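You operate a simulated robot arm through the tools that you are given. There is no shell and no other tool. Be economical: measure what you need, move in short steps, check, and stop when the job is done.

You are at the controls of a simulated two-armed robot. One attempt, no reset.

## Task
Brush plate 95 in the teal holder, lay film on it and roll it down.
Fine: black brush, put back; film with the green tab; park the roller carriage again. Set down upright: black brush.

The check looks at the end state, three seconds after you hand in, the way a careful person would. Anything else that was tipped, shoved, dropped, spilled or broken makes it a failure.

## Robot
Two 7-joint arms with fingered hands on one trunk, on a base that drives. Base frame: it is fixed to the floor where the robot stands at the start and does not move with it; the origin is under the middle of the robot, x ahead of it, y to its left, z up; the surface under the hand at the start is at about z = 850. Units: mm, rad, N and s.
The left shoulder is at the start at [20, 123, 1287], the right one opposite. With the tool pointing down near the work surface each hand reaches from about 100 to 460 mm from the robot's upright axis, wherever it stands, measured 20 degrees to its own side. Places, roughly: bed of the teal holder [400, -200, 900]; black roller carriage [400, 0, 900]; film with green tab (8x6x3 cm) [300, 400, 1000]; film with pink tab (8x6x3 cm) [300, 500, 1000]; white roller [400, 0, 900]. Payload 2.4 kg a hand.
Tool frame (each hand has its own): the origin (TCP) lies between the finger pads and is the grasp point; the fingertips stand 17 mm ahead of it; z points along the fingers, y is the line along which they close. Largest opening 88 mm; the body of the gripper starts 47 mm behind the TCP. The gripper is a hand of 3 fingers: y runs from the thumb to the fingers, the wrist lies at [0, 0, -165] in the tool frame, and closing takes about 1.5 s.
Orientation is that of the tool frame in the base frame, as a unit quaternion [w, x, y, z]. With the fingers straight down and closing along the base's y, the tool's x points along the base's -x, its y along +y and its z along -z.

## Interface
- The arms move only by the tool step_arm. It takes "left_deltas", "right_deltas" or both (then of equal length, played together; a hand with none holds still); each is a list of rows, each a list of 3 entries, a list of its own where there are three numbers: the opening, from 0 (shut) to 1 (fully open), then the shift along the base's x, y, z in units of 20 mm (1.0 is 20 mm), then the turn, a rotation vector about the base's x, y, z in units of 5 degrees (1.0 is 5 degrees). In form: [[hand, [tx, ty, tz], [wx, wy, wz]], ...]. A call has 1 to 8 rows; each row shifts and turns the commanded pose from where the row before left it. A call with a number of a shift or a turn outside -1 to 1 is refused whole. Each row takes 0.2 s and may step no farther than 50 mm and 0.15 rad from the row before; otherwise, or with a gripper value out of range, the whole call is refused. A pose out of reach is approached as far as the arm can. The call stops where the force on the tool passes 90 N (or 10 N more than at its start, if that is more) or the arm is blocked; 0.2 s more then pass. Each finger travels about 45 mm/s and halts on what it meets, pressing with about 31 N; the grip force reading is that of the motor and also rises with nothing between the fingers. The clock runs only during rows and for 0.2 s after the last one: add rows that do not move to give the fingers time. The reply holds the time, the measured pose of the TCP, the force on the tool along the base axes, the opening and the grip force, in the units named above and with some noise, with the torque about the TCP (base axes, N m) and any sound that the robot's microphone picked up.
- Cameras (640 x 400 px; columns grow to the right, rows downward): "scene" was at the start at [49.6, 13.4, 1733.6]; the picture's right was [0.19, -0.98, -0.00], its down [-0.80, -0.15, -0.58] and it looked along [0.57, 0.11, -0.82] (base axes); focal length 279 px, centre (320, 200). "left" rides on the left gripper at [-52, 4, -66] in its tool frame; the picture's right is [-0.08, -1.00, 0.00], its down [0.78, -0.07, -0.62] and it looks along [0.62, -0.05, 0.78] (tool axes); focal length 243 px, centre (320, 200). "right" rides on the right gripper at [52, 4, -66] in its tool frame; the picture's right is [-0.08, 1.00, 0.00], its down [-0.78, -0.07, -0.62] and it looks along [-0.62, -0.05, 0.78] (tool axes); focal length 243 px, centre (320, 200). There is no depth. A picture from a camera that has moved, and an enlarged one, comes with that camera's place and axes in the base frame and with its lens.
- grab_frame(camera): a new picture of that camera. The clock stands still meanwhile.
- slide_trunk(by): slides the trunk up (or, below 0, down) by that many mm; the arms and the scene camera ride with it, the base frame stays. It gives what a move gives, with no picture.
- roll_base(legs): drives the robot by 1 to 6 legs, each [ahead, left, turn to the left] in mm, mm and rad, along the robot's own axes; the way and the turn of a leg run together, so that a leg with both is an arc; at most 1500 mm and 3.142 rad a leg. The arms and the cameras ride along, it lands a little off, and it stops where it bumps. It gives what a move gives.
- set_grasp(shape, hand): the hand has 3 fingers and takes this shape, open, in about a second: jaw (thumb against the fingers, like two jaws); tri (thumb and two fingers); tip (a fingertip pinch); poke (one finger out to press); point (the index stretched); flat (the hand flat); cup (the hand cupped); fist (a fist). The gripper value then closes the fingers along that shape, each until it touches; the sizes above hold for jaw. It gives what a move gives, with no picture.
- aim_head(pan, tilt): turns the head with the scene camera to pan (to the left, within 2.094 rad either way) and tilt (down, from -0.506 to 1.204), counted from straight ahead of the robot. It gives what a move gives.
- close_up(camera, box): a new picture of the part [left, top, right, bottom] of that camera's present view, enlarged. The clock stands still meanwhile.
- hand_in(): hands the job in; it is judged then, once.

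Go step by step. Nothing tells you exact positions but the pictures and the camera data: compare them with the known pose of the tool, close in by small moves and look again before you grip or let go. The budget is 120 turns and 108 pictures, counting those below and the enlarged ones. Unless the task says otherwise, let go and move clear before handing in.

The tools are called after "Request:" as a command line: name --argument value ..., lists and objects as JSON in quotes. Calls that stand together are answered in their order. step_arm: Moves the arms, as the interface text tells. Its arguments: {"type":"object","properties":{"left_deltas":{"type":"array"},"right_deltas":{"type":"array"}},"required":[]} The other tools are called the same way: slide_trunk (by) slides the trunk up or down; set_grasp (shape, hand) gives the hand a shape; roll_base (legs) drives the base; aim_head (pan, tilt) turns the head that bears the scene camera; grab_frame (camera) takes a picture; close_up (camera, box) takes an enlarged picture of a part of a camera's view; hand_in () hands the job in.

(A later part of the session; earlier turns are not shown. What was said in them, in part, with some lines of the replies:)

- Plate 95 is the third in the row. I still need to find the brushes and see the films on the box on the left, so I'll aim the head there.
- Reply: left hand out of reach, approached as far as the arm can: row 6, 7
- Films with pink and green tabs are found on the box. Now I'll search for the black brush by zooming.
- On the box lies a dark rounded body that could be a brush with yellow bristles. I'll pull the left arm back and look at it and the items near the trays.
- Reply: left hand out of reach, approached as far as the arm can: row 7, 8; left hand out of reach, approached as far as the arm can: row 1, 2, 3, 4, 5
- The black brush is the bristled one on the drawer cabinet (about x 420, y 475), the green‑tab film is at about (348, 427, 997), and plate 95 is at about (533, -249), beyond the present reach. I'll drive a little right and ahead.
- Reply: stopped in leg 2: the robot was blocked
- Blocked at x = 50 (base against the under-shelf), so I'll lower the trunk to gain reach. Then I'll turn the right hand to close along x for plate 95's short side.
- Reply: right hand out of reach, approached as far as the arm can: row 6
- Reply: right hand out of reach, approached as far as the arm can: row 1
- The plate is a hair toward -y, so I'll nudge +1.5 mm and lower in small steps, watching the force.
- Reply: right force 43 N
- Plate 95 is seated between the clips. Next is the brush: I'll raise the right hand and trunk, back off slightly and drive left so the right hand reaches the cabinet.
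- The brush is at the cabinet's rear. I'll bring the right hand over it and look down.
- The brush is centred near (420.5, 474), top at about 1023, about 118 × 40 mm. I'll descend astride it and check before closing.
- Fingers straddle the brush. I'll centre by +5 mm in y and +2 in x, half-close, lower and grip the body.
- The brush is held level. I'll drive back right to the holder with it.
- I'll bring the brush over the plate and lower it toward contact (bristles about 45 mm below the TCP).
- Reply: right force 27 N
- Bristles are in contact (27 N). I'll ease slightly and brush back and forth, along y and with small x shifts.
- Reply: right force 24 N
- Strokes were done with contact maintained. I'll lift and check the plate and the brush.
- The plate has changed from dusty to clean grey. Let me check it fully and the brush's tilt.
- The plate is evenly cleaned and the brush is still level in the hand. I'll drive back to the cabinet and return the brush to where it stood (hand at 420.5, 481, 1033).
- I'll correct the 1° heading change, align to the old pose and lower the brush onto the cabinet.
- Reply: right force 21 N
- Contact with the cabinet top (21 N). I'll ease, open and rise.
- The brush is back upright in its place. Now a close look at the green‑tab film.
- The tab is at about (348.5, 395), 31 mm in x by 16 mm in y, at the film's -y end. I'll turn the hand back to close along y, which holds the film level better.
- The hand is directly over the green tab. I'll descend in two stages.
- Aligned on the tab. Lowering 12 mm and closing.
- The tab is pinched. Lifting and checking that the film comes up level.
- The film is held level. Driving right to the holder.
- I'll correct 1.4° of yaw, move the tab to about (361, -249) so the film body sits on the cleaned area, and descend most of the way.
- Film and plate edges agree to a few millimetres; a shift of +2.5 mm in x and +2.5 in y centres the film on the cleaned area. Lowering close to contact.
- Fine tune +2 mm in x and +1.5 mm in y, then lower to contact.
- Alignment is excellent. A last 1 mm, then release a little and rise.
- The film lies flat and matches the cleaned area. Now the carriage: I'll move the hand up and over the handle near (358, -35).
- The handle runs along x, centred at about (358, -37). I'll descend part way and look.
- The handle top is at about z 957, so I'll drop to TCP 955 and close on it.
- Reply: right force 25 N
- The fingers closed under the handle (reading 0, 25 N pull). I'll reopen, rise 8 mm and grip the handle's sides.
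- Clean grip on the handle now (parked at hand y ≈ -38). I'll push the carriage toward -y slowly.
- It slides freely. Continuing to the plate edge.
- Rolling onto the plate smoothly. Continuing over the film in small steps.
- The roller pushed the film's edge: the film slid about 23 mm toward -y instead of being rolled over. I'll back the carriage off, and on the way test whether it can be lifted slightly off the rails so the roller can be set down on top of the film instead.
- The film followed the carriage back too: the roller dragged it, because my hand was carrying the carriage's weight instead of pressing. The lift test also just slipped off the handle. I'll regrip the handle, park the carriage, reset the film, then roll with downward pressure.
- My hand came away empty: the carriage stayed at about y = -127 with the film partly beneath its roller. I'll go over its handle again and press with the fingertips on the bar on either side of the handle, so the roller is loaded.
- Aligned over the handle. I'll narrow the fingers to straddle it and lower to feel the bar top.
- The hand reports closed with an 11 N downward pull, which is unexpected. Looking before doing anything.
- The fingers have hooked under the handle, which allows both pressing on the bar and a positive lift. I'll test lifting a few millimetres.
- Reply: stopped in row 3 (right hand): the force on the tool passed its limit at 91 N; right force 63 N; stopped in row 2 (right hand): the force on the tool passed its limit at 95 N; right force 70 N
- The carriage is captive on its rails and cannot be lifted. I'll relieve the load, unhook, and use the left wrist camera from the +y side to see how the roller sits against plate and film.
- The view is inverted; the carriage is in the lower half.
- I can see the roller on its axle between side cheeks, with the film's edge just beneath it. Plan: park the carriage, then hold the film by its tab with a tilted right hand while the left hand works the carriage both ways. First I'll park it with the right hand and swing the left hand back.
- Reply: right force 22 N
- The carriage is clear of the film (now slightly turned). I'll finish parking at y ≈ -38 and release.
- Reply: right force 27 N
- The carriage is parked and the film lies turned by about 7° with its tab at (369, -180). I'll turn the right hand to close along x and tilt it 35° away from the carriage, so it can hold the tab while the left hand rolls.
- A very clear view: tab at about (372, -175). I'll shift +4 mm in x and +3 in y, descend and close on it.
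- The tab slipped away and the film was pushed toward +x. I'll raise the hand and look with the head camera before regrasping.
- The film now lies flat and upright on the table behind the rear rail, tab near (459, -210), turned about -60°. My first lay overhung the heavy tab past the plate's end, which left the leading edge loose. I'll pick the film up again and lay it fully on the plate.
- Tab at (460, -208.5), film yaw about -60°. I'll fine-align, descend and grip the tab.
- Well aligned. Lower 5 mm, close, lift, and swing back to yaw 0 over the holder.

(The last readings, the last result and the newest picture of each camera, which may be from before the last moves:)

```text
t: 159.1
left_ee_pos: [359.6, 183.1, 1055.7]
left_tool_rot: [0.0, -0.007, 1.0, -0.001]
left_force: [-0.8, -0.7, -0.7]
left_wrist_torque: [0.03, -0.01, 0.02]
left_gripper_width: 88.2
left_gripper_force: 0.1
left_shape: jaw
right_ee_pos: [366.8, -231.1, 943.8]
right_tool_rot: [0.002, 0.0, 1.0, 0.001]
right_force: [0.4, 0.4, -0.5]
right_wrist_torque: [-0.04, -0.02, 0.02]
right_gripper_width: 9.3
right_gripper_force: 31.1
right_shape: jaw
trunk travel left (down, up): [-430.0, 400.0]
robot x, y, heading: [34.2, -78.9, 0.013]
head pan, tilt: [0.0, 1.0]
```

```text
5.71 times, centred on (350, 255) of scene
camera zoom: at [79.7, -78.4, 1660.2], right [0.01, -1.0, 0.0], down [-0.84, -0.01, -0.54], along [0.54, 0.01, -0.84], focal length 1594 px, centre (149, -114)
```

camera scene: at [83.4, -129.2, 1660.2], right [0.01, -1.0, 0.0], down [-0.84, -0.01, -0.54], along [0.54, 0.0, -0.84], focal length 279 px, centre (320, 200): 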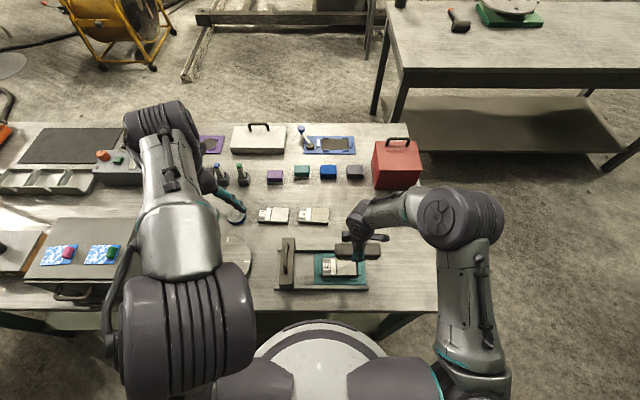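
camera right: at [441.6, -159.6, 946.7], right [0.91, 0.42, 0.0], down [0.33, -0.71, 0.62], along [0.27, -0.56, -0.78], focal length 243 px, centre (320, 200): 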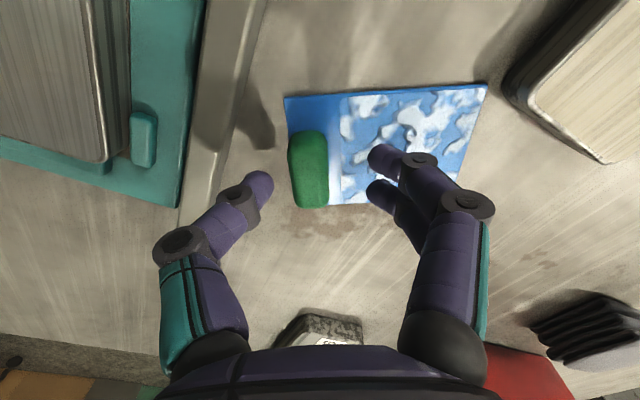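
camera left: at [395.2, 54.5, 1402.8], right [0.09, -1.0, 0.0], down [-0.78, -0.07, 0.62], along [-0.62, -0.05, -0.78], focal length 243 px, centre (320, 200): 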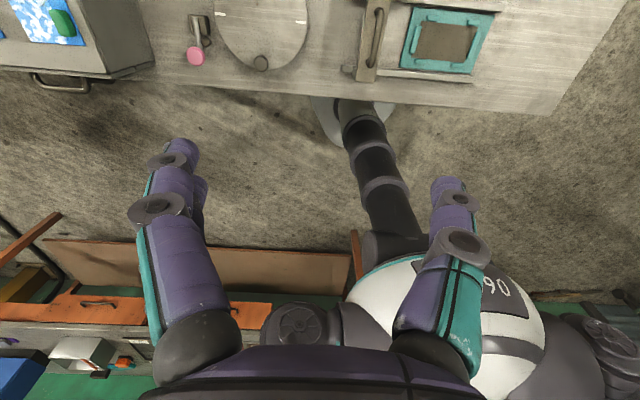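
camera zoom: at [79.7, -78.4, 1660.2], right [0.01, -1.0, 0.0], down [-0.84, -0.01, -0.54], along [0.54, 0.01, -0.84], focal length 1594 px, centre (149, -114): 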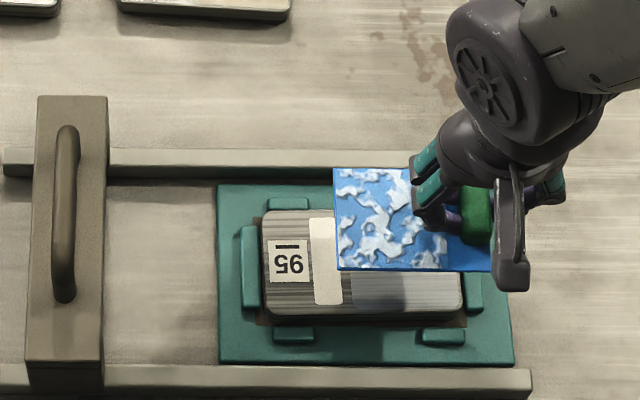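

The film is held square. Lowering onto the plate (fully supported this time).

Request:
step_arm --right_deltas '[[0, [-0.05, 0.07, -1], [0, 0, 0]], [0, [0, 0, -0.8], [0, 0, 0]], [0, [0, 0, -0.4], [0, 0, 0]], [0, [0, 0, -0.25], [0, 0, 0]], [0, [0, 0, -0.15], [0, 0, 0]], [0, [0, 0, 0], [0, 0, 0]]]'

Request:
close_up --camera "scene" --box '[310, 235, 390, 290]'

```text
t: 160.5
left_ee_pos: [359.5, 185.0, 1056.3]
left_tool_rot: [-0.001, -0.007, 1.0, 0.0]
left_force: [0.3, 0.3, 0.0]
left_wrist_torque: [-0.02, 0.0, -0.04]
left_gripper_width: 88.1
left_gripper_force: 0.1
left_shape: jaw
right_ee_pos: [364.1, -229.3, 892.2]
right_tool_rot: [0.001, 0.0, 1.0, 0.003]
right_force: [0.4, -0.6, 6.8]
right_wrist_torque: [0.04, 0.0, -0.02]
right_gripper_width: 9.6
right_gripper_force: 30.9
right_shape: jaw
trunk travel left (down, up): [-430.0, 400.0]
robot x, y, heading: [32.9, -80.2, 0.012]
head pan, tilt: [0.0, 1.0]
```

```text
7.27 times, centred on (350, 262) of scene
camera zoom: at [79.4, -78.3, 1660.3], right [0.01, -1.0, 0.0], down [-0.84, -0.01, -0.54], along [0.54, 0.01, -0.84], focal length 2028 px, centre (102, -254)
```

zoom: 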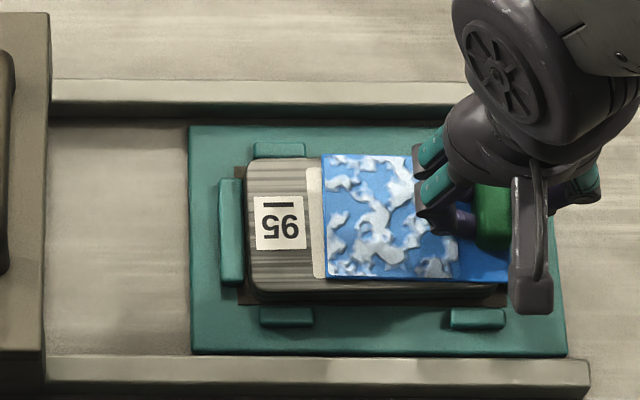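

The film is square and fully on the plate. I'll keep holding its tab with the right hand while the left hand, fingers closed, pushes the bar from behind so the roller can climb onto the film. First I'll bring the left hand behind the bar.

Request:
step_arm --left_deltas '[[0, [0, -1, -0.9], [0, 0, 0]], [0, [0, -1, -0.9], [0, 0, 0]], [0, [0, -1, -0.9], [0, 0, 0]], [0, [0, -1, -0.9], [0, 0, 0]], [0, [0, -1, -0.9], [0, 0, 0]], [0, [0, -1, -0.9], [0, 0, 0]], [0, [0, -1, -0.9], [0, 0, 0]], [0, [0, -0.7, -0.6], [0, 0, 0]]]'

Request:
close_up --camera "scene" --box '[230, 200, 390, 300]'

```text
t: 162.3
left_ee_pos: [360.5, 29.5, 918.9]
left_tool_rot: [0.0, -0.006, 1.0, 0.0]
left_force: [0.2, 0.2, -0.3]
left_wrist_torque: [-0.02, 0.01, 0.0]
left_gripper_width: 0.1
left_gripper_force: 31.4
left_shape: jaw
right_ee_pos: [364.5, -229.2, 892.6]
right_tool_rot: [0.002, 0.001, 1.0, 0.001]
right_force: [1.7, -0.6, 7.6]
right_wrist_torque: [0.01, -0.02, -0.02]
right_gripper_width: 9.6
right_gripper_force: 30.7
right_shape: jaw
trunk travel left (down, up): [-430.0, 400.0]
robot x, y, heading: [33.9, -75.2, 0.012]
head pan, tilt: [0.0, 1.0]
```

```text
4.00 times, centred on (310, 250) of scene
camera zoom: at [79.4, -78.4, 1660.3], right [0.01, -1.0, 0.0], down [-0.84, -0.01, -0.54], along [0.54, 0.01, -0.84], focal length 1116 px, centre (360, 0)
```

zoom: 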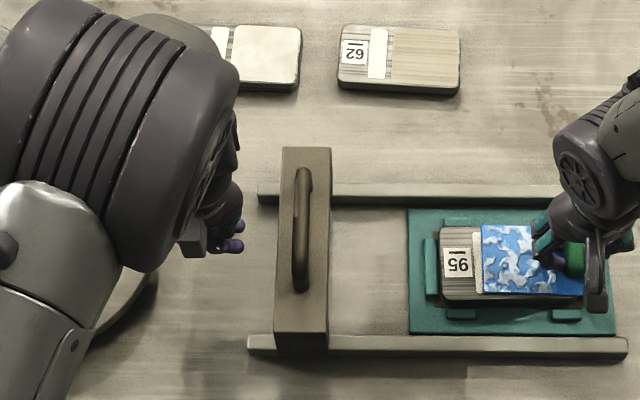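

Left fingers are closed behind the bar. Pushing the carriage toward the plate.

Request:
step_arm --left_deltas '[[0, [0, -0.8, 0], [0, 0, 0]], [0, [0, -0.8, 0], [0, 0, 0]], [0, [0, -0.8, 0], [0, 0, 0]], [0, [0, -0.8, 0], [0, 0, 0]], [0, [0, -0.8, 0], [0, 0, 0]], [0, [0, -0.8, 0], [0, 0, 0]], [0, [0, -0.8, 0], [0, 0, 0]], [0, [0, 0, 0], [0, 0, 0]]]'

Request:
close_up --camera "scene" --box '[250, 200, 410, 300]'

```text
t: 164.1
left_ee_pos: [361.2, -82.9, 919.8]
left_tool_rot: [-0.001, -0.006, 1.0, -0.001]
left_force: [1.0, 0.0, -0.6]
left_wrist_torque: [0.01, -0.03, 0.0]
left_gripper_width: 0.0
left_gripper_force: 31.2
left_shape: jaw
right_ee_pos: [364.7, -230.0, 893.0]
right_tool_rot: [0.0, 0.0, 1.0, 0.002]
right_force: [-0.4, 0.2, 7.6]
right_wrist_torque: [0.03, 0.0, -0.02]
right_gripper_width: 9.3
right_gripper_force: 30.6
right_shape: jaw
trunk travel left (down, up): [-430.0, 400.0]
robot x, y, heading: [32.7, -76.1, 0.012]
head pan, tilt: [0.0, 1.0]
```

```text
4.00 times, centred on (330, 250) of scene
camera zoom: at [79.4, -78.4, 1660.3], right [0.01, -1.0, 0.0], down [-0.84, -0.01, -0.54], along [0.54, 0.01, -0.84], focal length 1116 px, centre (280, 0)
```

zoom: 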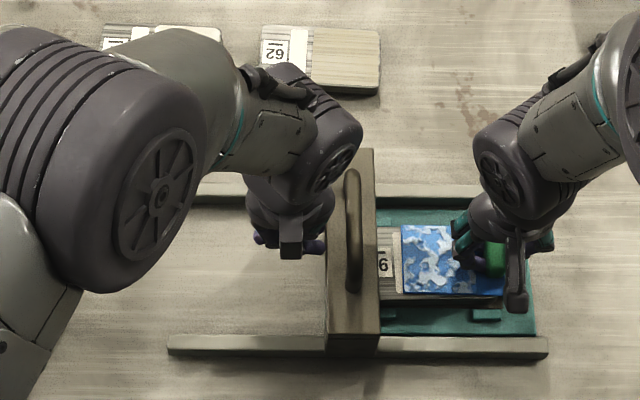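

Handle now at about y = -125, with good clearance between the hands. Pushing on slowly onto the film while the right hand holds the tab.

Request:
step_arm --left_deltas '[[0, [0, -0.3, 0], [0, 0, 0]], [0, [0, -0.3, 0], [0, 0, 0]], [0, [0, -0.3, 0], [0, 0, 0]], [0, [0, -0.3, 0], [0, 0, 0]], [0, [0, -0.3, 0], [0, 0, 0]], [0, [0, -0.3, 0], [0, 0, 0]]]'

Request:
step_arm --left_deltas '[[0, [0, -0.2, 0], [0, 0, 0]], [0, [0, -0.2, 0], [0, 0, 0]], [0, [0, -0.2, 0], [0, 0, 0]], [0, [0, 0, 0], [0, 0, 0]]]'

```text
t: 165.5
left_ee_pos: [360.3, -116.6, 918.3]
left_tool_rot: [0.0, -0.007, 1.0, 0.0]
left_force: [0.0, 0.8, 0.6]
left_wrist_torque: [-0.02, 0.01, 0.0]
left_gripper_width: 0.0
left_gripper_force: 30.6
left_shape: jaw
right_ee_pos: [364.1, -228.7, 891.9]
right_tool_rot: [0.0, 0.001, 1.0, 0.001]
right_force: [0.6, -0.8, 6.4]
right_wrist_torque: [0.04, -0.02, 0.01]
right_gripper_width: 9.6
right_gripper_force: 31.0
right_shape: jaw
trunk travel left (down, up): [-430.0, 400.0]
robot x, y, heading: [30.5, -77.7, 0.016]
head pan, tilt: [0.0, 1.0]
```

```text
t: 166.5
left_ee_pos: [360.3, -128.0, 917.1]
left_tool_rot: [-0.001, -0.006, 1.0, 0.0]
left_force: [-0.5, 3.8, 1.2]
left_wrist_torque: [-0.02, 0.02, -0.02]
left_gripper_width: 0.0
left_gripper_force: 30.9
left_shape: jaw
right_ee_pos: [363.5, -229.1, 892.6]
right_tool_rot: [0.001, 0.001, 1.0, 0.001]
right_force: [1.0, -3.0, 6.5]
right_wrist_torque: [0.0, -0.03, 0.02]
right_gripper_width: 9.7
right_gripper_force: 31.1
right_shape: jaw
trunk travel left (down, up): [-430.0, 400.0]
robot x, y, heading: [31.5, -79.9, 0.016]
head pan, tilt: [0.0, 1.0]
```

The roller has met the film (3–4 N taken up by the held tab). Continuing a few millimetres.

Request:
step_arm --left_deltas '[[0, [0, -0.15, 0], [0, 0, 0]], [0, [0, -0.15, 0], [0, 0, 0]], [0, [0, 0, 0], [0, 0, 0]]]'

Request:
close_up --camera "scene" --box '[310, 220, 390, 290]'

```text
t: 167.3
left_ee_pos: [360.5, -134.2, 918.2]
left_tool_rot: [-0.001, -0.006, 1.0, 0.0]
left_force: [0.6, 3.0, 0.8]
left_wrist_torque: [-0.02, 0.03, 0.0]
left_gripper_width: 0.2
left_gripper_force: 30.9
left_shape: jaw
right_ee_pos: [363.8, -229.5, 893.4]
right_tool_rot: [0.001, 0.001, 1.0, 0.001]
right_force: [1.2, -2.9, 7.6]
right_wrist_torque: [0.02, 0.02, -0.01]
right_gripper_width: 9.8
right_gripper_force: 30.9
right_shape: jaw
trunk travel left (down, up): [-430.0, 400.0]
robot x, y, heading: [32.9, -79.6, 0.013]
head pan, tilt: [0.0, 1.0]
```

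```text
5.71 times, centred on (350, 255) of scene
camera zoom: at [79.5, -78.1, 1660.2], right [0.01, -1.0, 0.0], down [-0.84, -0.01, -0.54], along [0.54, 0.01, -0.84], focal length 1594 px, centre (149, -114)
```

zoom: 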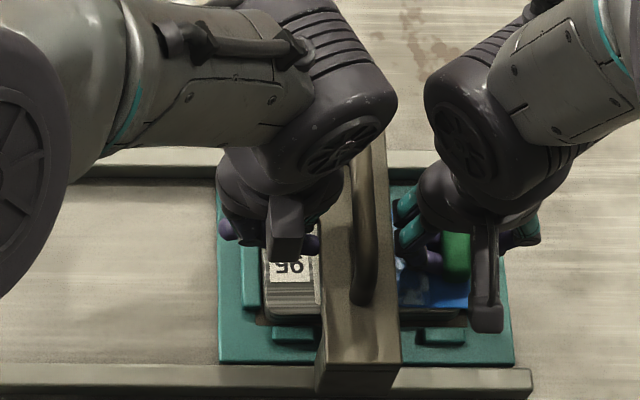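

Holding the tab worked: the roller advanced onto the film with a steady small force. The hands are now near their clearance limit, so I'll release the tab gently, move the right hand away, then push a little farther and check whether the film stays.

Request:
step_arm --right_deltas '[[0.15, [0, 0, 0], [0, 0, 0]], [0.3, [0, 0, 0], [0, 0, 0]], [0.3, [0, 0, 0], [0, 0, 0]], [0.3, [0, -0.1, 0.6], [0, 0, 0]], [0.3, [0, -0.3, 1], [0, 0, 0]], [0.3, [0, -1, 1], [0, 0, 0]], [0.3, [0, -1, 1], [0, 0, 0]], [0.3, [0, -1, 0], [0, 0, 0]]]'

Request:
step_arm --right_deltas '[[0.3, [0, -1, 0], [0, 0, 0]], [0.3, [0, -1, 0], [0, 0, 0]], [0.3, [0, 0, 0], [0, 0, 0]], [0.3, [0, 0, 0], [0, 0, 0]]]' --left_deltas '[[0, [0, -0.15, 0], [0, 0, 0]], [0, [0, -0.15, 0], [0, 0, 0]], [0, [0, -0.15, 0], [0, 0, 0]], [0, [0, 0, 0], [0, 0, 0]]]'

Request:
close_up --camera "scene" --box '[310, 220, 390, 290]'

```text
t: 169.1
left_ee_pos: [359.3, -136.0, 917.3]
left_tool_rot: [-0.001, -0.007, 1.0, 0.0]
left_force: [0.1, 0.6, 0.8]
left_wrist_torque: [-0.02, 0.01, 0.01]
left_gripper_width: 0.0
left_gripper_force: 30.7
left_shape: jaw
right_ee_pos: [363.1, -297.3, 963.9]
right_tool_rot: [0.001, 0.0, 1.0, 0.002]
right_force: [-0.3, -0.3, -0.7]
right_wrist_torque: [0.02, -0.02, 0.01]
right_gripper_width: 25.9
right_gripper_force: 0.1
right_shape: jaw
trunk travel left (down, up): [-430.0, 400.0]
robot x, y, heading: [33.4, -79.8, 0.009]
head pan, tilt: [0.0, 1.0]
```

```text
t: 170.1
left_ee_pos: [359.7, -141.7, 917.4]
left_tool_rot: [0.0, -0.006, 1.0, 0.001]
left_force: [1.4, 4.1, -0.8]
left_wrist_torque: [-0.01, 0.02, 0.02]
left_gripper_width: 0.0
left_gripper_force: 30.7
left_shape: jaw
right_ee_pos: [364.2, -337.0, 964.8]
right_tool_rot: [0.001, 0.001, 1.0, 0.001]
right_force: [-0.6, 0.5, 0.0]
right_wrist_torque: [0.02, -0.01, 0.0]
right_gripper_width: 26.2
right_gripper_force: 0.0
right_shape: jaw
trunk travel left (down, up): [-430.0, 400.0]
robot x, y, heading: [30.9, -78.3, 0.011]
head pan, tilt: [0.0, 1.0]
```

```text
5.71 times, centred on (350, 255) of scene
camera zoom: at [79.8, -78.0, 1660.2], right [0.01, -1.0, 0.0], down [-0.84, -0.01, -0.54], along [0.54, 0.01, -0.84], focal length 1594 px, centre (149, -114)
```

zoom: 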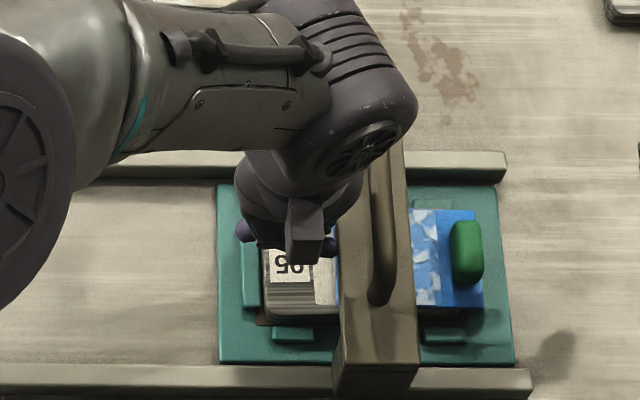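

The part behind the roller looks smooth, so rolling works, but the film gets dragged when nothing holds it. So the right hand, turned 90° and closed, will press down on the tab, and the left hand will grip the handle with a 45° lean away so both directions can be rolled with the film held.

Request:
step_arm --left_deltas '[[0.2, [0, 1, 0], [0, 0, 0]], [0.4, [0, 1, 0], [0, 0, 0]], [0.4, [0, 0, 1], [0, 0, 0]], [0.4, [0, 0, 1], [0, 0, 0]], [0.4, [0, 0, 1], [0, 0, 0]], [0.4, [0, 0, 0.8], [0, 0, 0]]]' --right_deltas '[[0, [0, 0, 0], [0, 0, 1]], [0, [0, 0, 0], [0, 0, 1]], [0, [0, 0, 0], [0, 0, 1]], [0, [0, 0, 0], [0, 0, 1]], [0, [0, 0, 0], [0, 0, 1]], [0, [0, 0, 0], [0, 0, 1]]]'

Request:
step_arm --left_deltas '[[0.4, [0, -0.25, 0], [-1, 0, 0]], [0.4, [0, -0.25, 0], [-1, 0, 0]], [0.4, [0, -0.25, 0], [-1, 0, 0]], [0.4, [0, -0.25, 0], [-1, 0, 0]], [0.4, [0, -0.25, 0], [-1, 0, 0]], [0.4, [0, -0.25, 0], [-1, 0, 0]], [0.4, [0, -0.25, 0], [-1, 0, 0]], [0.4, [0, -0.25, 0], [-1, 0, 0]]]' --right_deltas '[[0, [0, 0, 0], [0, 0, 1]], [0, [0, 0, 0], [0, 0, 1]], [0, [0, 0, 0], [0, 0, 1]], [0, [0, 0, 0], [0, 0, 1]], [0, [0, 0, 0], [0, 0, 1]], [0, [0, 0, 0], [0, 0, 1]], [0, [0, 0, 0], [0, 0, 1]], [0, [0, 0, 0], [0, 0, 1]]]'

Request:
step_arm --left_deltas '[[0.4, [0, 0, 0], [-1, 0, 0]], [0.4, [0, 0, 0], [0, 0, 0]], [0.4, [0, 0, 0], [0, 0, 0]], [0.4, [0, 0, 0], [0, 0, 0]], [0.4, [0, 0, 0], [0, 0, 0]], [0.4, [0, 0, 0], [0, 0, 0]]]' --right_deltas '[[0, [0, 0, 0], [0, 0, 1]], [0, [0, 0, 0], [0, 0, 1]], [0, [0, 0, 0], [0, 0, 1]], [0, [0, 0, 0], [0, 0, 1]], [0, [0, 1, 0], [0, 0, 0]], [0, [0, 0.5, 0], [0, 0, 0]]]'

Request:
grab_frame --camera "right"

```text
t: 171.5
left_ee_pos: [360.9, -105.2, 994.0]
left_tool_rot: [-0.002, -0.006, 1.0, -0.001]
left_force: [0.4, -0.2, 0.5]
left_wrist_torque: [0.03, 0.0, -0.01]
left_gripper_width: 35.0
left_gripper_force: 0.0
left_shape: jaw
right_ee_pos: [364.1, -336.3, 964.4]
right_tool_rot: [0.001, -0.259, 0.966, 0.002]
right_force: [-0.3, -0.6, -0.7]
right_wrist_torque: [0.0, -0.04, 0.02]
right_gripper_width: 0.0
right_gripper_force: 30.8
right_shape: jaw
trunk travel left (down, up): [-430.0, 400.0]
robot x, y, heading: [32.1, -81.1, 0.015]
head pan, tilt: [0.0, 1.0]
```

```text
t: 173.3
left_ee_pos: [359.4, -143.6, 994.6]
left_tool_rot: [-0.003, -0.005, 0.939, -0.343]
left_force: [-0.4, -0.3, -0.1]
left_wrist_torque: [0.0, -0.01, 0.01]
left_gripper_width: 34.8
left_gripper_force: 0.0
left_shape: jaw
right_ee_pos: [364.5, -335.0, 965.1]
right_tool_rot: [0.0, -0.574, 0.819, 0.002]
right_force: [0.5, -0.7, -0.2]
right_wrist_torque: [0.03, -0.01, -0.03]
right_gripper_width: 0.0
right_gripper_force: 31.0
right_shape: jaw
trunk travel left (down, up): [-430.0, 400.0]
robot x, y, heading: [33.3, -76.9, 0.013]
head pan, tilt: [0.0, 1.0]
```

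```text
t: 174.7
left_ee_pos: [360.1, -144.3, 994.8]
left_tool_rot: [-0.004, -0.006, 0.924, -0.383]
left_force: [0.4, -0.5, -0.2]
left_wrist_torque: [-0.01, 0.03, -0.03]
left_gripper_width: 35.1
left_gripper_force: 0.0
left_shape: jaw
right_ee_pos: [366.4, -305.6, 965.0]
right_tool_rot: [0.001, -0.707, 0.708, 0.002]
right_force: [0.5, 0.2, -0.6]
right_wrist_torque: [-0.01, -0.02, 0.02]
right_gripper_width: 0.0
right_gripper_force: 31.5
right_shape: jaw
trunk travel left (down, up): [-430.0, 400.0]
robot x, y, heading: [34.9, -79.9, 0.012]
head pan, tilt: [0.0, 1.0]
```

```text
5 pictures are left
camera right: at [362.9, -358.2, 1032.3], right [-1.0, 0.09, 0.0], down [0.07, 0.78, 0.62], along [0.05, 0.62, -0.78], focal length 243 px, centre (320, 200)
```

right: 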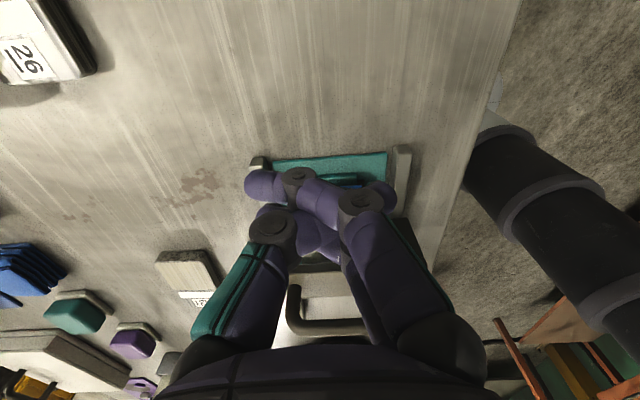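

Left hand leaned 45°; I'll take it in along its axis onto the handle and close. Then the right hand comes over the tab (about 364, -238).

Request:
step_arm --left_deltas '[[0.4, [-0.05, -0.7, -0.7], [0, 0, 0]], [0.4, [-0.05, -0.7, -0.7], [0, 0, 0]], [0.4, [0, -0.6, -0.75], [0, 0, 0]], [0.2, [0, 0, 0], [0, 0, 0]], [0, [0, 0, 0], [0, 0, 0]], [0, [0, 0, 0], [0, 0, 0]], [0, [0, 0, 0], [0, 0, 0]]]' --right_deltas '[[0, [0, 0, 0], [0, 0, 0]], [0, [0, 0, 0], [0, 0, 0]], [0, [0, 0, 0], [0, 0, 0]], [0, [0, 1, 0], [0, 0, 0]], [0, [0, 1, 0], [0, 0, 0]], [0, [-0.1, 1, 0], [0, 0, 0]], [0, [0, 0.1, -1], [0, 0, 0]]]'

Request:
step_arm --right_deltas '[[0, [0, 0, -0.7], [0, 0, 0]], [0, [0, 0, -0.5], [0, 0, 0]], [0, [0, 0, -0.3], [0, 0, 0]], [0, [0, 0, 0], [0, 0, 0]]]'

Request:
close_up --camera "scene" --box '[300, 215, 400, 295]'

```text
t: 176.3
left_ee_pos: [358.4, -182.7, 949.2]
left_tool_rot: [-0.004, -0.005, 0.924, -0.382]
left_force: [0.2, -4.1, -11.3]
left_wrist_torque: [0.02, 0.04, 0.02]
left_gripper_width: 0.0
left_gripper_force: 31.1
left_shape: jaw
right_ee_pos: [363.1, -243.3, 943.7]
right_tool_rot: [0.0, -0.707, 0.708, 0.003]
right_force: [0.0, -0.6, 0.1]
right_wrist_torque: [0.04, -0.01, 0.04]
right_gripper_width: 0.1
right_gripper_force: 31.0
right_shape: jaw
trunk travel left (down, up): [-430.0, 400.0]
robot x, y, heading: [30.2, -78.8, 0.012]
head pan, tilt: [0.0, 1.0]
```

```text
t: 177.3
left_ee_pos: [357.4, -182.7, 949.8]
left_tool_rot: [-0.003, -0.005, 0.924, -0.383]
left_force: [-2.9, -1.3, -17.5]
left_wrist_torque: [0.01, 0.01, 0.01]
left_gripper_width: 0.0
left_gripper_force: 31.2
left_shape: jaw
right_ee_pos: [363.4, -244.9, 916.3]
right_tool_rot: [0.0, -0.707, 0.708, 0.002]
right_force: [-0.1, 0.3, 0.4]
right_wrist_torque: [-0.02, 0.05, 0.01]
right_gripper_width: 0.1
right_gripper_force: 30.8
right_shape: jaw
trunk travel left (down, up): [-430.0, 400.0]
robot x, y, heading: [36.8, -78.0, 0.012]
head pan, tilt: [0.0, 1.0]
```

```text
5.00 times, centred on (350, 255) of scene
camera zoom: at [80.4, -79.3, 1660.1], right [0.01, -1.0, 0.0], down [-0.84, -0.01, -0.54], along [0.54, 0.01, -0.84], focal length 1394 px, centre (170, -75)
```

zoom: 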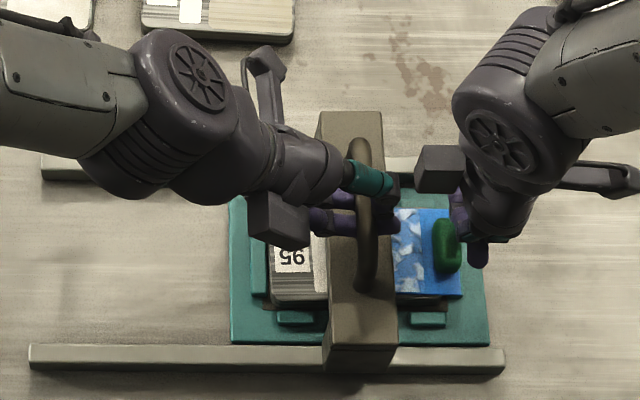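

The left hand has the handle hooked. The tab is at y ≈ -231, so I'll shift the right hand +9 mm and press down on it gently.

Request:
step_arm --right_deltas '[[0, [0, 0.45, 0], [0, 0, 0]], [0, [0, 0, -0.2], [0, 0, 0]], [0, [0, 0, -0.15], [0, 0, 0]], [0, [0, 0, 0], [0, 0, 0]]]'

Request:
step_arm --right_deltas '[[0, [0, 0, -0.1], [0, 0, 0]], [0, [0, 0, -0.1], [0, 0, 0]], [0, [0, 0, 0], [0, 0, 0]]]'

```text
t: 178.3
left_ee_pos: [357.9, -182.2, 949.3]
left_tool_rot: [-0.004, -0.006, 0.924, -0.383]
left_force: [-2.9, -0.6, -18.5]
left_wrist_torque: [-0.02, -0.01, 0.03]
left_gripper_width: 0.2
left_gripper_force: 31.1
left_shape: jaw
right_ee_pos: [363.3, -236.4, 908.4]
right_tool_rot: [0.0, -0.706, 0.708, 0.003]
right_force: [-0.1, -0.3, 0.1]
right_wrist_torque: [0.01, 0.03, 0.0]
right_gripper_width: 0.0
right_gripper_force: 31.2
right_shape: jaw
trunk travel left (down, up): [-430.0, 400.0]
robot x, y, heading: [32.3, -77.0, 0.012]
head pan, tilt: [0.0, 1.0]
```

```text
t: 179.1
left_ee_pos: [358.0, -182.5, 951.0]
left_tool_rot: [-0.003, -0.005, 0.924, -0.383]
left_force: [-4.1, -1.5, -18.0]
left_wrist_torque: [-0.02, 0.03, 0.0]
left_gripper_width: 0.0
left_gripper_force: 31.2
left_shape: jaw
right_ee_pos: [363.1, -235.6, 904.2]
right_tool_rot: [-0.001, -0.706, 0.708, 0.003]
right_force: [0.6, 0.0, -0.8]
right_wrist_torque: [0.0, 0.0, 0.0]
right_gripper_width: 0.1
right_gripper_force: 30.9
right_shape: jaw
trunk travel left (down, up): [-430.0, 400.0]
robot x, y, heading: [30.4, -81.4, 0.014]
head pan, tilt: [0.0, 1.0]
```

Request:
step_arm --right_deltas '[[0, [0, 0, -0.1], [0, 0, 0]], [0, [0, 0, -0.1], [0, 0, 0]], [0, [0, 0, 0], [0, 0, 0]]]'

Request:
step_arm --right_deltas '[[0, [0, 0, -0.1], [0, 0, 0]], [0, [0, 0, 0], [0, 0, 0]]]'

```text
t: 179.9
left_ee_pos: [358.1, -182.6, 950.1]
left_tool_rot: [-0.003, -0.005, 0.924, -0.382]
left_force: [-4.2, -0.8, -18.2]
left_wrist_torque: [0.01, -0.03, 0.0]
left_gripper_width: 0.0
left_gripper_force: 30.9
left_shape: jaw
right_ee_pos: [362.0, -235.6, 899.6]
right_tool_rot: [0.0, -0.707, 0.708, 0.002]
right_force: [0.8, -0.2, 0.8]
right_wrist_torque: [-0.02, -0.02, -0.02]
right_gripper_width: 0.1
right_gripper_force: 30.9
right_shape: jaw
trunk travel left (down, up): [-430.0, 400.0]
robot x, y, heading: [34.7, -76.2, 0.013]
head pan, tilt: [0.0, 1.0]
```

```text
t: 180.5
left_ee_pos: [357.3, -182.4, 949.9]
left_tool_rot: [-0.003, -0.005, 0.924, -0.382]
left_force: [-4.2, -1.1, -18.9]
left_wrist_torque: [0.0, 0.01, -0.04]
left_gripper_width: 0.0
left_gripper_force: 31.0
left_shape: jaw
right_ee_pos: [361.5, -236.0, 898.6]
right_tool_rot: [0.001, -0.706, 0.708, 0.003]
right_force: [-0.5, -0.5, -0.4]
right_wrist_torque: [0.04, 0.02, 0.01]
right_gripper_width: 0.0
right_gripper_force: 30.9
right_shape: jaw
trunk travel left (down, up): [-430.0, 400.0]
robot x, y, heading: [31.2, -77.8, 0.015]
head pan, tilt: [0.0, 1.0]
```

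Request:
step_arm --right_deltas '[[0, [0, 0, -0.12], [0, 0, 0]], [0, [0, 0, -0.12], [0, 0, 0]], [0, [0, 0, 0], [0, 0, 0]]]'

Request:
step_arm --right_deltas '[[0, [0, 0, -0.1], [0, 0, 0]], [0, [0, 0, 0], [0, 0, 0]]]'

```text
t: 181.3
left_ee_pos: [357.9, -183.4, 951.2]
left_tool_rot: [-0.004, -0.006, 0.924, -0.383]
left_force: [-3.0, -0.8, -20.4]
left_wrist_torque: [0.0, 0.02, 0.0]
left_gripper_width: 0.0
left_gripper_force: 31.3
left_shape: jaw
right_ee_pos: [363.9, -233.9, 893.3]
right_tool_rot: [0.001, -0.707, 0.707, 0.002]
right_force: [-0.4, 0.0, 9.0]
right_wrist_torque: [0.03, -0.12, 0.02]
right_gripper_width: 0.0
right_gripper_force: 30.9
right_shape: jaw
trunk travel left (down, up): [-430.0, 400.0]
robot x, y, heading: [31.1, -80.4, 0.011]
head pan, tilt: [0.0, 1.0]
```

```text
t: 181.9
left_ee_pos: [357.8, -182.9, 950.7]
left_tool_rot: [-0.002, -0.006, 0.924, -0.383]
left_force: [-1.2, -1.2, -20.2]
left_wrist_torque: [-0.01, -0.02, -0.02]
left_gripper_width: 0.2
left_gripper_force: 30.5
left_shape: jaw
right_ee_pos: [362.6, -234.4, 890.3]
right_tool_rot: [-0.001, -0.707, 0.708, 0.002]
right_force: [-0.9, 0.7, 15.9]
right_wrist_torque: [-0.03, -0.21, -0.02]
right_gripper_width: 0.2
right_gripper_force: 30.8
right_shape: jaw
trunk travel left (down, up): [-430.0, 400.0]
robot x, y, heading: [32.6, -80.8, 0.013]
head pan, tilt: [0.0, 1.0]
```

Pressing on the tab with about 16 N. Now the left hand rolls on to about y = -199.

Request:
step_arm --left_deltas '[[0, [0, -0.2, 0], [0, 0, 0]], [0, [0, -0.2, 0], [0, 0, 0]], [0, [0, -0.2, 0], [0, 0, 0]], [0, [0, -0.2, 0], [0, 0, 0]], [0, [0, 0, 0], [0, 0, 0]]]'

```text
t: 183.1
left_ee_pos: [356.8, -200.2, 949.4]
left_tool_rot: [-0.003, -0.005, 0.924, -0.383]
left_force: [1.3, 3.6, -18.7]
left_wrist_torque: [-0.01, 0.04, 0.0]
left_gripper_width: 0.0
left_gripper_force: 31.0
left_shape: jaw
right_ee_pos: [363.2, -235.2, 891.0]
right_tool_rot: [-0.001, -0.706, 0.708, 0.002]
right_force: [-1.6, -1.6, 15.5]
right_wrist_torque: [0.01, -0.17, -0.04]
right_gripper_width: 0.1
right_gripper_force: 30.6
right_shape: jaw
trunk travel left (down, up): [-430.0, 400.0]
robot x, y, heading: [30.0, -76.9, 0.012]
head pan, tilt: [0.0, 1.0]
```

Film held (only -1.6 N on the pressing hand). A few millimetres more toward the tab.

Request:
step_arm --left_deltas '[[0, [0, -0.15, 0], [0, 0, 0]], [0, [0, -0.1, 0], [0, 0, 0]], [0, [0, 0, 0], [0, 0, 0]]]'

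Request:
close_up --camera "scene" --box '[310, 225, 390, 290]'

```text
t: 183.9
left_ee_pos: [358.2, -205.0, 951.2]
left_tool_rot: [-0.003, -0.006, 0.924, -0.383]
left_force: [-0.7, 4.1, -22.8]
left_wrist_torque: [-0.07, -0.02, 0.01]
left_gripper_width: 0.0
left_gripper_force: 30.6
left_shape: jaw
right_ee_pos: [363.1, -235.6, 891.2]
right_tool_rot: [0.0, -0.706, 0.708, 0.003]
right_force: [-1.5, -2.0, 16.2]
right_wrist_torque: [0.0, -0.21, 0.01]
right_gripper_width: 0.0
right_gripper_force: 31.4
right_shape: jaw
trunk travel left (down, up): [-430.0, 400.0]
robot x, y, heading: [30.6, -79.8, 0.016]
head pan, tilt: [0.0, 1.0]
```

```text
6.15 times, centred on (350, 258) of scene
camera zoom: at [79.8, -78.2, 1660.2], right [0.01, -1.0, 0.0], down [-0.84, -0.01, -0.54], along [0.54, 0.01, -0.84], focal length 1716 px, centre (135, -154)
```

zoom: 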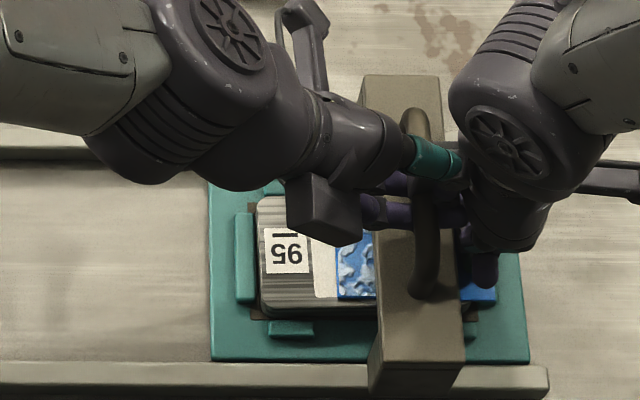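

The film is held in place. Now I roll back toward park with the tab still pressed.

Request:
step_arm --left_deltas '[[0, [0, 0.3, 0], [0, 0, 0]], [0, [0, 0.4, 0], [0, 0, 0]], [0, [0, 0.4, 0], [0, 0, 0]], [0, [0, 0.4, 0], [0, 0, 0]], [0, [0, 0.4, 0], [0, 0, 0]], [0, [0, 0.4, 0], [0, 0, 0]], [0, [0, 0.4, 0], [0, 0, 0]], [0, [0, 0.4, 0], [0, 0, 0]]]'

Request:
step_arm --left_deltas '[[0, [0, 0.4, 0], [0, 0, 0]], [0, [0, 0.4, 0], [0, 0, 0]], [0, [0, 0.5, 0], [0, 0, 0]], [0, [0, 0.5, 0], [0, 0, 0]], [0, [0, 0, 0], [0, 0, 0]]]'

Request:
close_up --camera "scene" --box '[300, 225, 390, 295]'

```text
t: 185.7
left_ee_pos: [357.7, -143.3, 950.7]
left_tool_rot: [-0.001, -0.007, 0.924, -0.383]
left_force: [-4.2, -0.5, -17.4]
left_wrist_torque: [-0.03, -0.02, 0.04]
left_gripper_width: 0.0
left_gripper_force: 31.2
left_shape: jaw
right_ee_pos: [362.8, -235.1, 891.1]
right_tool_rot: [-0.001, -0.707, 0.707, 0.001]
right_force: [0.4, -0.1, 12.2]
right_wrist_torque: [0.0, -0.18, 0.02]
right_gripper_width: 0.1
right_gripper_force: 31.0
right_shape: jaw
trunk travel left (down, up): [-430.0, 400.0]
robot x, y, heading: [32.0, -78.1, 0.013]
head pan, tilt: [0.0, 1.0]
```

```text
t: 186.9
left_ee_pos: [358.0, -107.8, 949.5]
left_tool_rot: [-0.003, -0.005, 0.924, -0.383]
left_force: [-2.6, -0.9, -14.6]
left_wrist_torque: [0.02, -0.02, 0.01]
left_gripper_width: 0.0
left_gripper_force: 31.1
left_shape: jaw
right_ee_pos: [363.0, -234.0, 891.6]
right_tool_rot: [0.0, -0.707, 0.708, 0.001]
right_force: [0.6, -0.4, 11.9]
right_wrist_torque: [0.03, -0.16, -0.01]
right_gripper_width: 0.0
right_gripper_force: 30.8
right_shape: jaw
trunk travel left (down, up): [-430.0, 400.0]
robot x, y, heading: [30.0, -77.1, 0.01]
head pan, tilt: [0.0, 1.0]
```

```text
5.71 times, centred on (345, 260) of scene
camera zoom: at [79.4, -78.3, 1660.3], right [0.01, -1.0, 0.0], down [-0.84, -0.01, -0.54], along [0.54, 0.01, -0.84], focal length 1594 px, centre (177, -143)
```

zoom: 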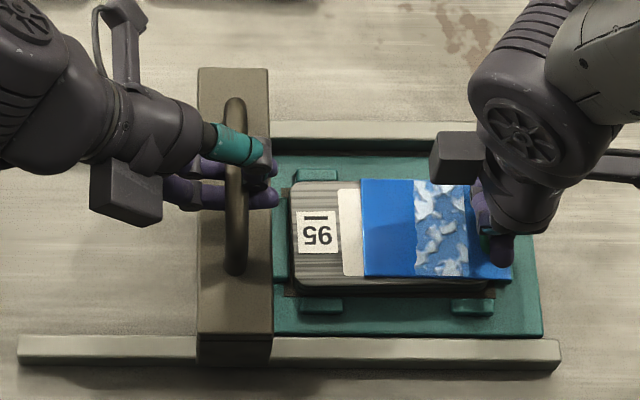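

Half of the film is now smooth: the roll-down works and the film stayed. To finish the rest the roller must come closer to the tab, so I'll move the right hand behind the tab as a leaning stop to free clearance.

Request:
step_arm --right_deltas '[[0, [0, 0, 1], [0, 0, 0]], [0, [0, 0, 1], [0, 0, 0]], [0, [0, -1, 0], [1, 0, 0]], [0, [0, -0.7, 0], [1, 0, 0]], [0, [0, 0, 0], [1, 0, 0]], [0, [0, 0, 0], [1, 0, 0]], [0, [0, 0, 0], [1, 0, 0]], [0, [0, 0, -1], [0, 0, 0]]]'

Request:
step_arm --right_deltas '[[0, [0, 0, -1], [0, 0, 0]], [0, [0, 0, -0.15], [0, 0, 0]], [0, [0, 0, 0], [0, 0, 0]]]'

Request:
step_arm --left_deltas '[[0, [0, -0.6, 0], [0, 0, 0]], [0, [0, -0.6, 0], [0, 0, 0]], [0, [0, -0.6, 0], [0, 0, 0]], [0, [0, -0.5, 0], [0, 0, 0]], [0, [0, -0.5, 0], [0, 0, 0]], [0, [0, -0.4, 0], [0, 0, 0]], [0, [0, -0.4, 0], [0, 0, 0]], [0, [0, 0, 0], [0, 0, 0]]]'

```text
t: 188.7
left_ee_pos: [357.6, -106.3, 949.6]
left_tool_rot: [-0.003, -0.006, 0.924, -0.383]
left_force: [-3.5, -1.0, -11.3]
left_wrist_torque: [0.01, -0.03, 0.03]
left_gripper_width: 0.0
left_gripper_force: 30.9
left_shape: jaw
right_ee_pos: [363.1, -268.1, 910.2]
right_tool_rot: [0.153, -0.689, 0.691, 0.155]
right_force: [-0.1, 0.0, 0.0]
right_wrist_torque: [-0.01, -0.04, -0.03]
right_gripper_width: 0.0
right_gripper_force: 31.4
right_shape: jaw
trunk travel left (down, up): [-430.0, 400.0]
robot x, y, heading: [32.5, -80.8, 0.007]
head pan, tilt: [0.0, 1.0]
```

```text
t: 189.5
left_ee_pos: [357.0, -107.8, 950.3]
left_tool_rot: [-0.003, -0.005, 0.924, -0.383]
left_force: [-3.0, -0.3, -12.7]
left_wrist_torque: [0.01, -0.03, 0.0]
left_gripper_width: 0.0
left_gripper_force: 31.0
left_shape: jaw
right_ee_pos: [363.9, -268.1, 888.0]
right_tool_rot: [0.154, -0.689, 0.691, 0.155]
right_force: [0.7, -0.8, -0.6]
right_wrist_torque: [-0.04, 0.06, 0.02]
right_gripper_width: 0.0
right_gripper_force: 30.3
right_shape: jaw
trunk travel left (down, up): [-430.0, 400.0]
robot x, y, heading: [33.4, -78.9, 0.018]
head pan, tilt: [0.0, 1.0]
```

```text
t: 191.3
left_ee_pos: [358.4, -178.8, 949.1]
left_tool_rot: [-0.003, -0.005, 0.924, -0.382]
left_force: [-8.3, 3.4, -16.2]
left_wrist_torque: [-0.05, -0.03, 0.04]
left_gripper_width: 0.0
left_gripper_force: 31.0
left_shape: jaw
right_ee_pos: [363.1, -267.8, 887.8]
right_tool_rot: [0.153, -0.69, 0.691, 0.155]
right_force: [-0.2, -0.8, 0.1]
right_wrist_torque: [0.02, 0.03, 0.01]
right_gripper_width: 0.1
right_gripper_force: 31.3
right_shape: jaw
trunk travel left (down, up): [-430.0, 400.0]
robot x, y, heading: [33.2, -77.1, 0.013]
head pan, tilt: [0.0, 1.0]
```

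Request:
step_arm --left_deltas '[[0, [0, -0.3, 0], [0, 0, 0]], [0, [0, -0.3, 0], [0, 0, 0]], [0, [0, -0.3, 0], [0, 0, 0]], [0, [0, -0.3, 0], [0, 0, 0]], [0, [0, -0.2, 0], [0, 0, 0]], [0, [0, 0, 0], [0, 0, 0]]]'

Request:
step_arm --left_deltas '[[0, [0, -0.2, 0], [0, 0, 0]], [0, [0, -0.15, 0], [0, 0, 0]], [0, [0, 0, 0], [0, 0, 0]]]'

```text
t: 192.7
left_ee_pos: [358.9, -206.9, 950.6]
left_tool_rot: [-0.003, -0.006, 0.924, -0.382]
left_force: [-6.5, 2.6, -14.9]
left_wrist_torque: [-0.05, -0.01, 0.04]
left_gripper_width: 0.0
left_gripper_force: 31.3
left_shape: jaw
right_ee_pos: [362.7, -268.6, 888.9]
right_tool_rot: [0.153, -0.69, 0.691, 0.155]
right_force: [-0.7, 0.3, 0.9]
right_wrist_torque: [-0.01, 0.0, -0.01]
right_gripper_width: 0.0
right_gripper_force: 31.3
right_shape: jaw
trunk travel left (down, up): [-430.0, 400.0]
robot x, y, heading: [29.1, -75.3, 0.015]
head pan, tilt: [0.0, 1.0]
```

```text
t: 193.5
left_ee_pos: [357.6, -212.9, 950.2]
left_tool_rot: [-0.003, -0.005, 0.924, -0.382]
left_force: [-5.4, 2.9, -16.2]
left_wrist_torque: [-0.05, 0.01, -0.01]
left_gripper_width: 0.0
left_gripper_force: 31.4
left_shape: jaw
right_ee_pos: [363.2, -268.9, 887.7]
right_tool_rot: [0.152, -0.69, 0.691, 0.154]
right_force: [-0.1, -0.3, 0.6]
right_wrist_torque: [-0.03, -0.01, 0.0]
right_gripper_width: 0.0
right_gripper_force: 31.6
right_shape: jaw
trunk travel left (down, up): [-430.0, 400.0]
robot x, y, heading: [31.6, -81.0, 0.013]
head pan, tilt: [0.0, 1.0]
```

No load on the stop, so the film is staying put by itself now. Continuing toward the tab.

Request:
step_arm --left_deltas '[[0, [0, -0.15, 0], [0, 0, 0]], [0, [0, -0.15, 0], [0, 0, 0]], [0, [0, 0, 0], [0, 0, 0]]]'

Request:
step_arm --left_deltas '[[0, [0, -0.15, 0], [0, 0, 0]], [0, [0, -0.1, 0], [0, 0, 0]], [0, [0, 0, 0], [0, 0, 0]]]'

```text
t: 194.3
left_ee_pos: [357.7, -219.8, 949.6]
left_tool_rot: [-0.004, -0.006, 0.924, -0.383]
left_force: [-4.6, 4.0, -17.0]
left_wrist_torque: [-0.04, 0.01, 0.01]
left_gripper_width: 0.3
left_gripper_force: 30.8
left_shape: jaw
right_ee_pos: [363.0, -268.9, 887.9]
right_tool_rot: [0.152, -0.69, 0.691, 0.154]
right_force: [-0.7, 1.0, -0.3]
right_wrist_torque: [0.01, -0.01, -0.01]
right_gripper_width: 0.0
right_gripper_force: 31.2
right_shape: jaw
trunk travel left (down, up): [-430.0, 400.0]
robot x, y, heading: [27.7, -83.7, 0.007]
head pan, tilt: [0.0, 1.0]
```

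```text
t: 195.1
left_ee_pos: [358.7, -223.1, 950.6]
left_tool_rot: [-0.003, -0.006, 0.924, -0.383]
left_force: [-7.9, 17.4, -18.7]
left_wrist_torque: [-0.11, 0.0, 0.05]
left_gripper_width: 0.1
left_gripper_force: 30.4
left_shape: jaw
right_ee_pos: [363.3, -267.0, 888.3]
right_tool_rot: [0.152, -0.69, 0.691, 0.154]
right_force: [0.5, -0.3, 0.6]
right_wrist_torque: [0.02, -0.01, -0.02]
right_gripper_width: 0.1
right_gripper_force: 31.3
right_shape: jaw
trunk travel left (down, up): [-430.0, 400.0]
robot x, y, heading: [33.1, -79.4, 0.015]
head pan, tilt: [0.0, 1.0]
```

Force rose to 17 N: the roller has reached the tab, and the film holds firm. I'll roll back to the parking place.

Request:
step_arm --left_deltas '[[0, [0, 0.2, 0], [0, 0, 0]], [0, [0, 0.4, 0], [0, 0, 0]], [0, [0, 0.5, 0], [0, 0, 0]], [0, [0, 0.5, 0], [0, 0, 0]], [0, [0, 0.6, 0], [0, 0, 0]], [0, [0, 0.6, 0], [0, 0, 0]], [0, [0, 0.6, 0], [0, 0, 0]], [0, [0, 0.6, 0], [0, 0, 0]]]'

Request:
step_arm --left_deltas '[[0, [0, 0.6, 0], [0, 0, 0]], [0, [0, 0.6, 0], [0, 0, 0]], [0, [0, 0, 0], [0, 0, 0]]]' --right_deltas '[[0, [0, -0.5, 0.7], [0, 0, 0]], [0, [0, -0.5, 1], [0, 0, 0]], [0, [0, -1, 1], [0, 0, 0]]]'

Request:
close_up --camera "scene" --box '[290, 220, 400, 295]'

```text
t: 196.9
left_ee_pos: [358.3, -144.0, 950.5]
left_tool_rot: [-0.003, -0.005, 0.924, -0.383]
left_force: [-10.0, 0.3, -23.4]
left_wrist_torque: [-0.08, 0.01, 0.04]
left_gripper_width: 0.0
left_gripper_force: 31.1
left_shape: jaw
right_ee_pos: [362.9, -267.5, 888.6]
right_tool_rot: [0.154, -0.69, 0.69, 0.155]
right_force: [0.7, 0.6, 0.0]
right_wrist_torque: [-0.03, 0.0, -0.02]
right_gripper_width: 0.1
right_gripper_force: 31.0
right_shape: jaw
trunk travel left (down, up): [-430.0, 400.0]
robot x, y, heading: [26.7, -78.8, 0.017]
head pan, tilt: [0.0, 1.0]
```

```text
t: 197.7
left_ee_pos: [358.2, -120.9, 950.1]
left_tool_rot: [-0.003, -0.005, 0.923, -0.384]
left_force: [-7.5, -1.5, -15.3]
left_wrist_torque: [-0.06, -0.02, 0.04]
left_gripper_width: 0.0
left_gripper_force: 31.0
left_shape: jaw
right_ee_pos: [361.2, -314.1, 943.7]
right_tool_rot: [0.153, -0.69, 0.691, 0.155]
right_force: [-0.2, -0.6, -0.4]
right_wrist_torque: [0.0, 0.0, 0.0]
right_gripper_width: 0.1
right_gripper_force: 31.0
right_shape: jaw
trunk travel left (down, up): [-430.0, 400.0]
robot x, y, heading: [32.7, -77.1, 0.012]
head pan, tilt: [0.0, 1.0]
```

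```text
5.33 times, centred on (345, 258) of scene
camera zoom: at [79.3, -79.1, 1660.2], right [0.01, -1.0, 0.0], down [-0.84, -0.01, -0.54], along [0.54, 0.01, -0.84], focal length 1488 px, centre (187, -107)
```

zoom: 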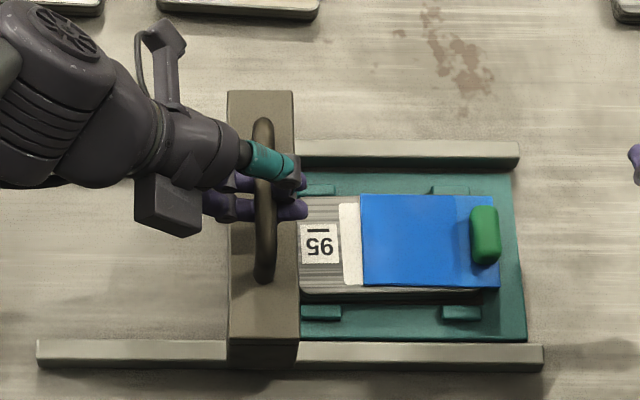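

The whole film is smooth now. I'll park the carriage at its old place and release it.

Request:
step_arm --left_deltas '[[0, [0, 0.6, 0], [0, 0, 0]], [0, [0, 0.7, 0], [0, 0, 0]], [0, [0, 0.7, 0], [0, 0, 0]], [0, [0, 0.7, 0], [0, 0, 0]], [0, [0, 0.6, 0], [0, 0, 0]], [0, [0, 0.4, 0], [0, 0, 0]], [0, [0, 0.2, 0], [0, 0, 0]], [0, [0, 0, 0], [0, 0, 0]]]'

Request:
close_up --camera "scene" --box '[240, 190, 440, 310]'

```text
t: 199.5
left_ee_pos: [358.5, -42.5, 951.2]
left_tool_rot: [-0.004, -0.007, 0.924, -0.382]
left_force: [-6.7, -0.2, -30.0]
left_wrist_torque: [-0.13, -0.04, 0.08]
left_gripper_width: 0.3
left_gripper_force: 31.2
left_shape: jaw
right_ee_pos: [362.3, -312.1, 943.7]
right_tool_rot: [-0.152, 0.69, -0.69, -0.155]
right_force: [-0.3, 0.3, -0.3]
right_wrist_torque: [0.02, -0.01, 0.02]
right_gripper_width: 0.1
right_gripper_force: 31.5
right_shape: jaw
trunk travel left (down, up): [-430.0, 400.0]
robot x, y, heading: [29.1, -79.4, 0.015]
head pan, tilt: [0.0, 1.0]
```

```text
3.20 times, centred on (340, 250) of scene
camera zoom: at [80.4, -78.4, 1660.1], right [0.01, -1.0, 0.0], down [-0.84, -0.01, -0.54], along [0.54, 0.01, -0.84], focal length 892 px, centre (256, 40)
```

zoom: 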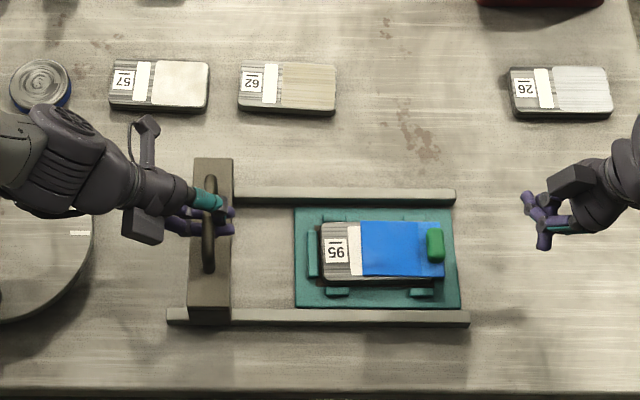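

The carriage is exactly where it started. I'll open the left hand and withdraw along its axis, then raise both hands.

Request:
step_arm --left_deltas '[[0.2, [0, 0, 0], [0, 0, 0]], [0.4, [0, 0, 0], [0, 0, 0]], [0.4, [0, 0, 0], [0, 0, 0]], [0.4, [0, 0, 0], [0, 0, 0]], [0.4, [0, 0.6, 0.6], [0, 0, 0]], [0.4, [0, 0.7, 0.7], [0, 0, 0]], [0.4, [0, 0.7, 0.7], [0, 0, 0]], [0.4, [0, 0, 1], [0, 0, 0]]]' --right_deltas '[[0, [0, 0, 0.5], [0, 0, 0]], [0, [0, 0, 1], [0, 0, 0]], [0, [0, 0, 1], [0, 0, 0]], [0, [0, 0, 1], [0, 0, 0]], [0, [0, 0, 0], [0, 0, 0]], [0, [0, 0, 0], [0, 0, 0]], [0, [0, 0, 0], [0, 0, 0]], [0, [0, 0, 0], [0, 0, 0]]]'

Request:
step_arm --left_deltas '[[0.4, [0, 0, 1], [0, 0, 0]], [0.4, [0, 0, 1], [0, 0, 0]], [0.4, [0, 0, 1], [0, 0, 0]], [0.4, [0, 0, 0], [0, 0, 0]]]'

Request:
grab_frame --camera "scene"

```text
t: 201.3
left_ee_pos: [358.7, -2.0, 1012.4]
left_tool_rot: [-0.003, -0.006, 0.924, -0.382]
left_force: [-0.1, -0.6, -0.2]
left_wrist_torque: [-0.02, 0.02, -0.01]
left_gripper_width: 34.8
left_gripper_force: 0.1
left_shape: jaw
right_ee_pos: [362.2, -309.6, 1014.2]
right_tool_rot: [0.153, -0.69, 0.691, 0.155]
right_force: [0.1, -1.3, 0.1]
right_wrist_torque: [-0.02, -0.02, -0.04]
right_gripper_width: 0.1
right_gripper_force: 31.1
right_shape: jaw
trunk travel left (down, up): [-430.0, 400.0]
robot x, y, heading: [31.6, -77.1, 0.016]
head pan, tilt: [0.0, 1.0]
```

```text
t: 202.3
left_ee_pos: [357.5, -1.9, 1070.4]
left_tool_rot: [-0.004, -0.005, 0.924, -0.383]
left_force: [0.1, 0.6, 0.0]
left_wrist_torque: [-0.01, -0.02, 0.05]
left_gripper_width: 35.0
left_gripper_force: 0.0
left_shape: jaw
right_ee_pos: [363.6, -308.7, 1013.5]
right_tool_rot: [0.153, -0.69, 0.69, 0.155]
right_force: [-0.2, -0.5, -0.6]
right_wrist_torque: [0.03, 0.04, 0.03]
right_gripper_width: 0.0
right_gripper_force: 30.9
right_shape: jaw
trunk travel left (down, up): [-430.0, 400.0]
robot x, y, heading: [29.5, -75.2, 0.009]
head pan, tilt: [0.0, 1.0]
```

```text
refused: no pictures are left
```

Plate 95 is brushed and seated in the teal holder, the green-tab film is rolled smooth, the black brush is upright in its place, the carriage is parked, and both hands are clear. I have no pictures left, so I'm handing in.

Request:
hand_in

```text
The job is handed in.
```

I've handed the job in: plate 95 is brushed in the teal holder, with the green-tab film laid on it and rolled smooth. The black brush stands upright back on the cabinet, the roller carriage is parked where it started, and both hands are clear.

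- **Film handling:** On the first pass the roller dragged the film along. While I was regrasping it, the film slid off onto the table behind the rear rail. I picked it up and laid it again, and it stayed in place for the final rolling.
- **Film position:** It covers the brushed area except possibly a few millimetres by the white strip, with the tab end reaching about 10 mm past the plate's right-hand edge.
- **Not checked by picture:** I ran out of pictures before I let go of the carriage handle. The last picture shows the carriage in its parked position just before that.
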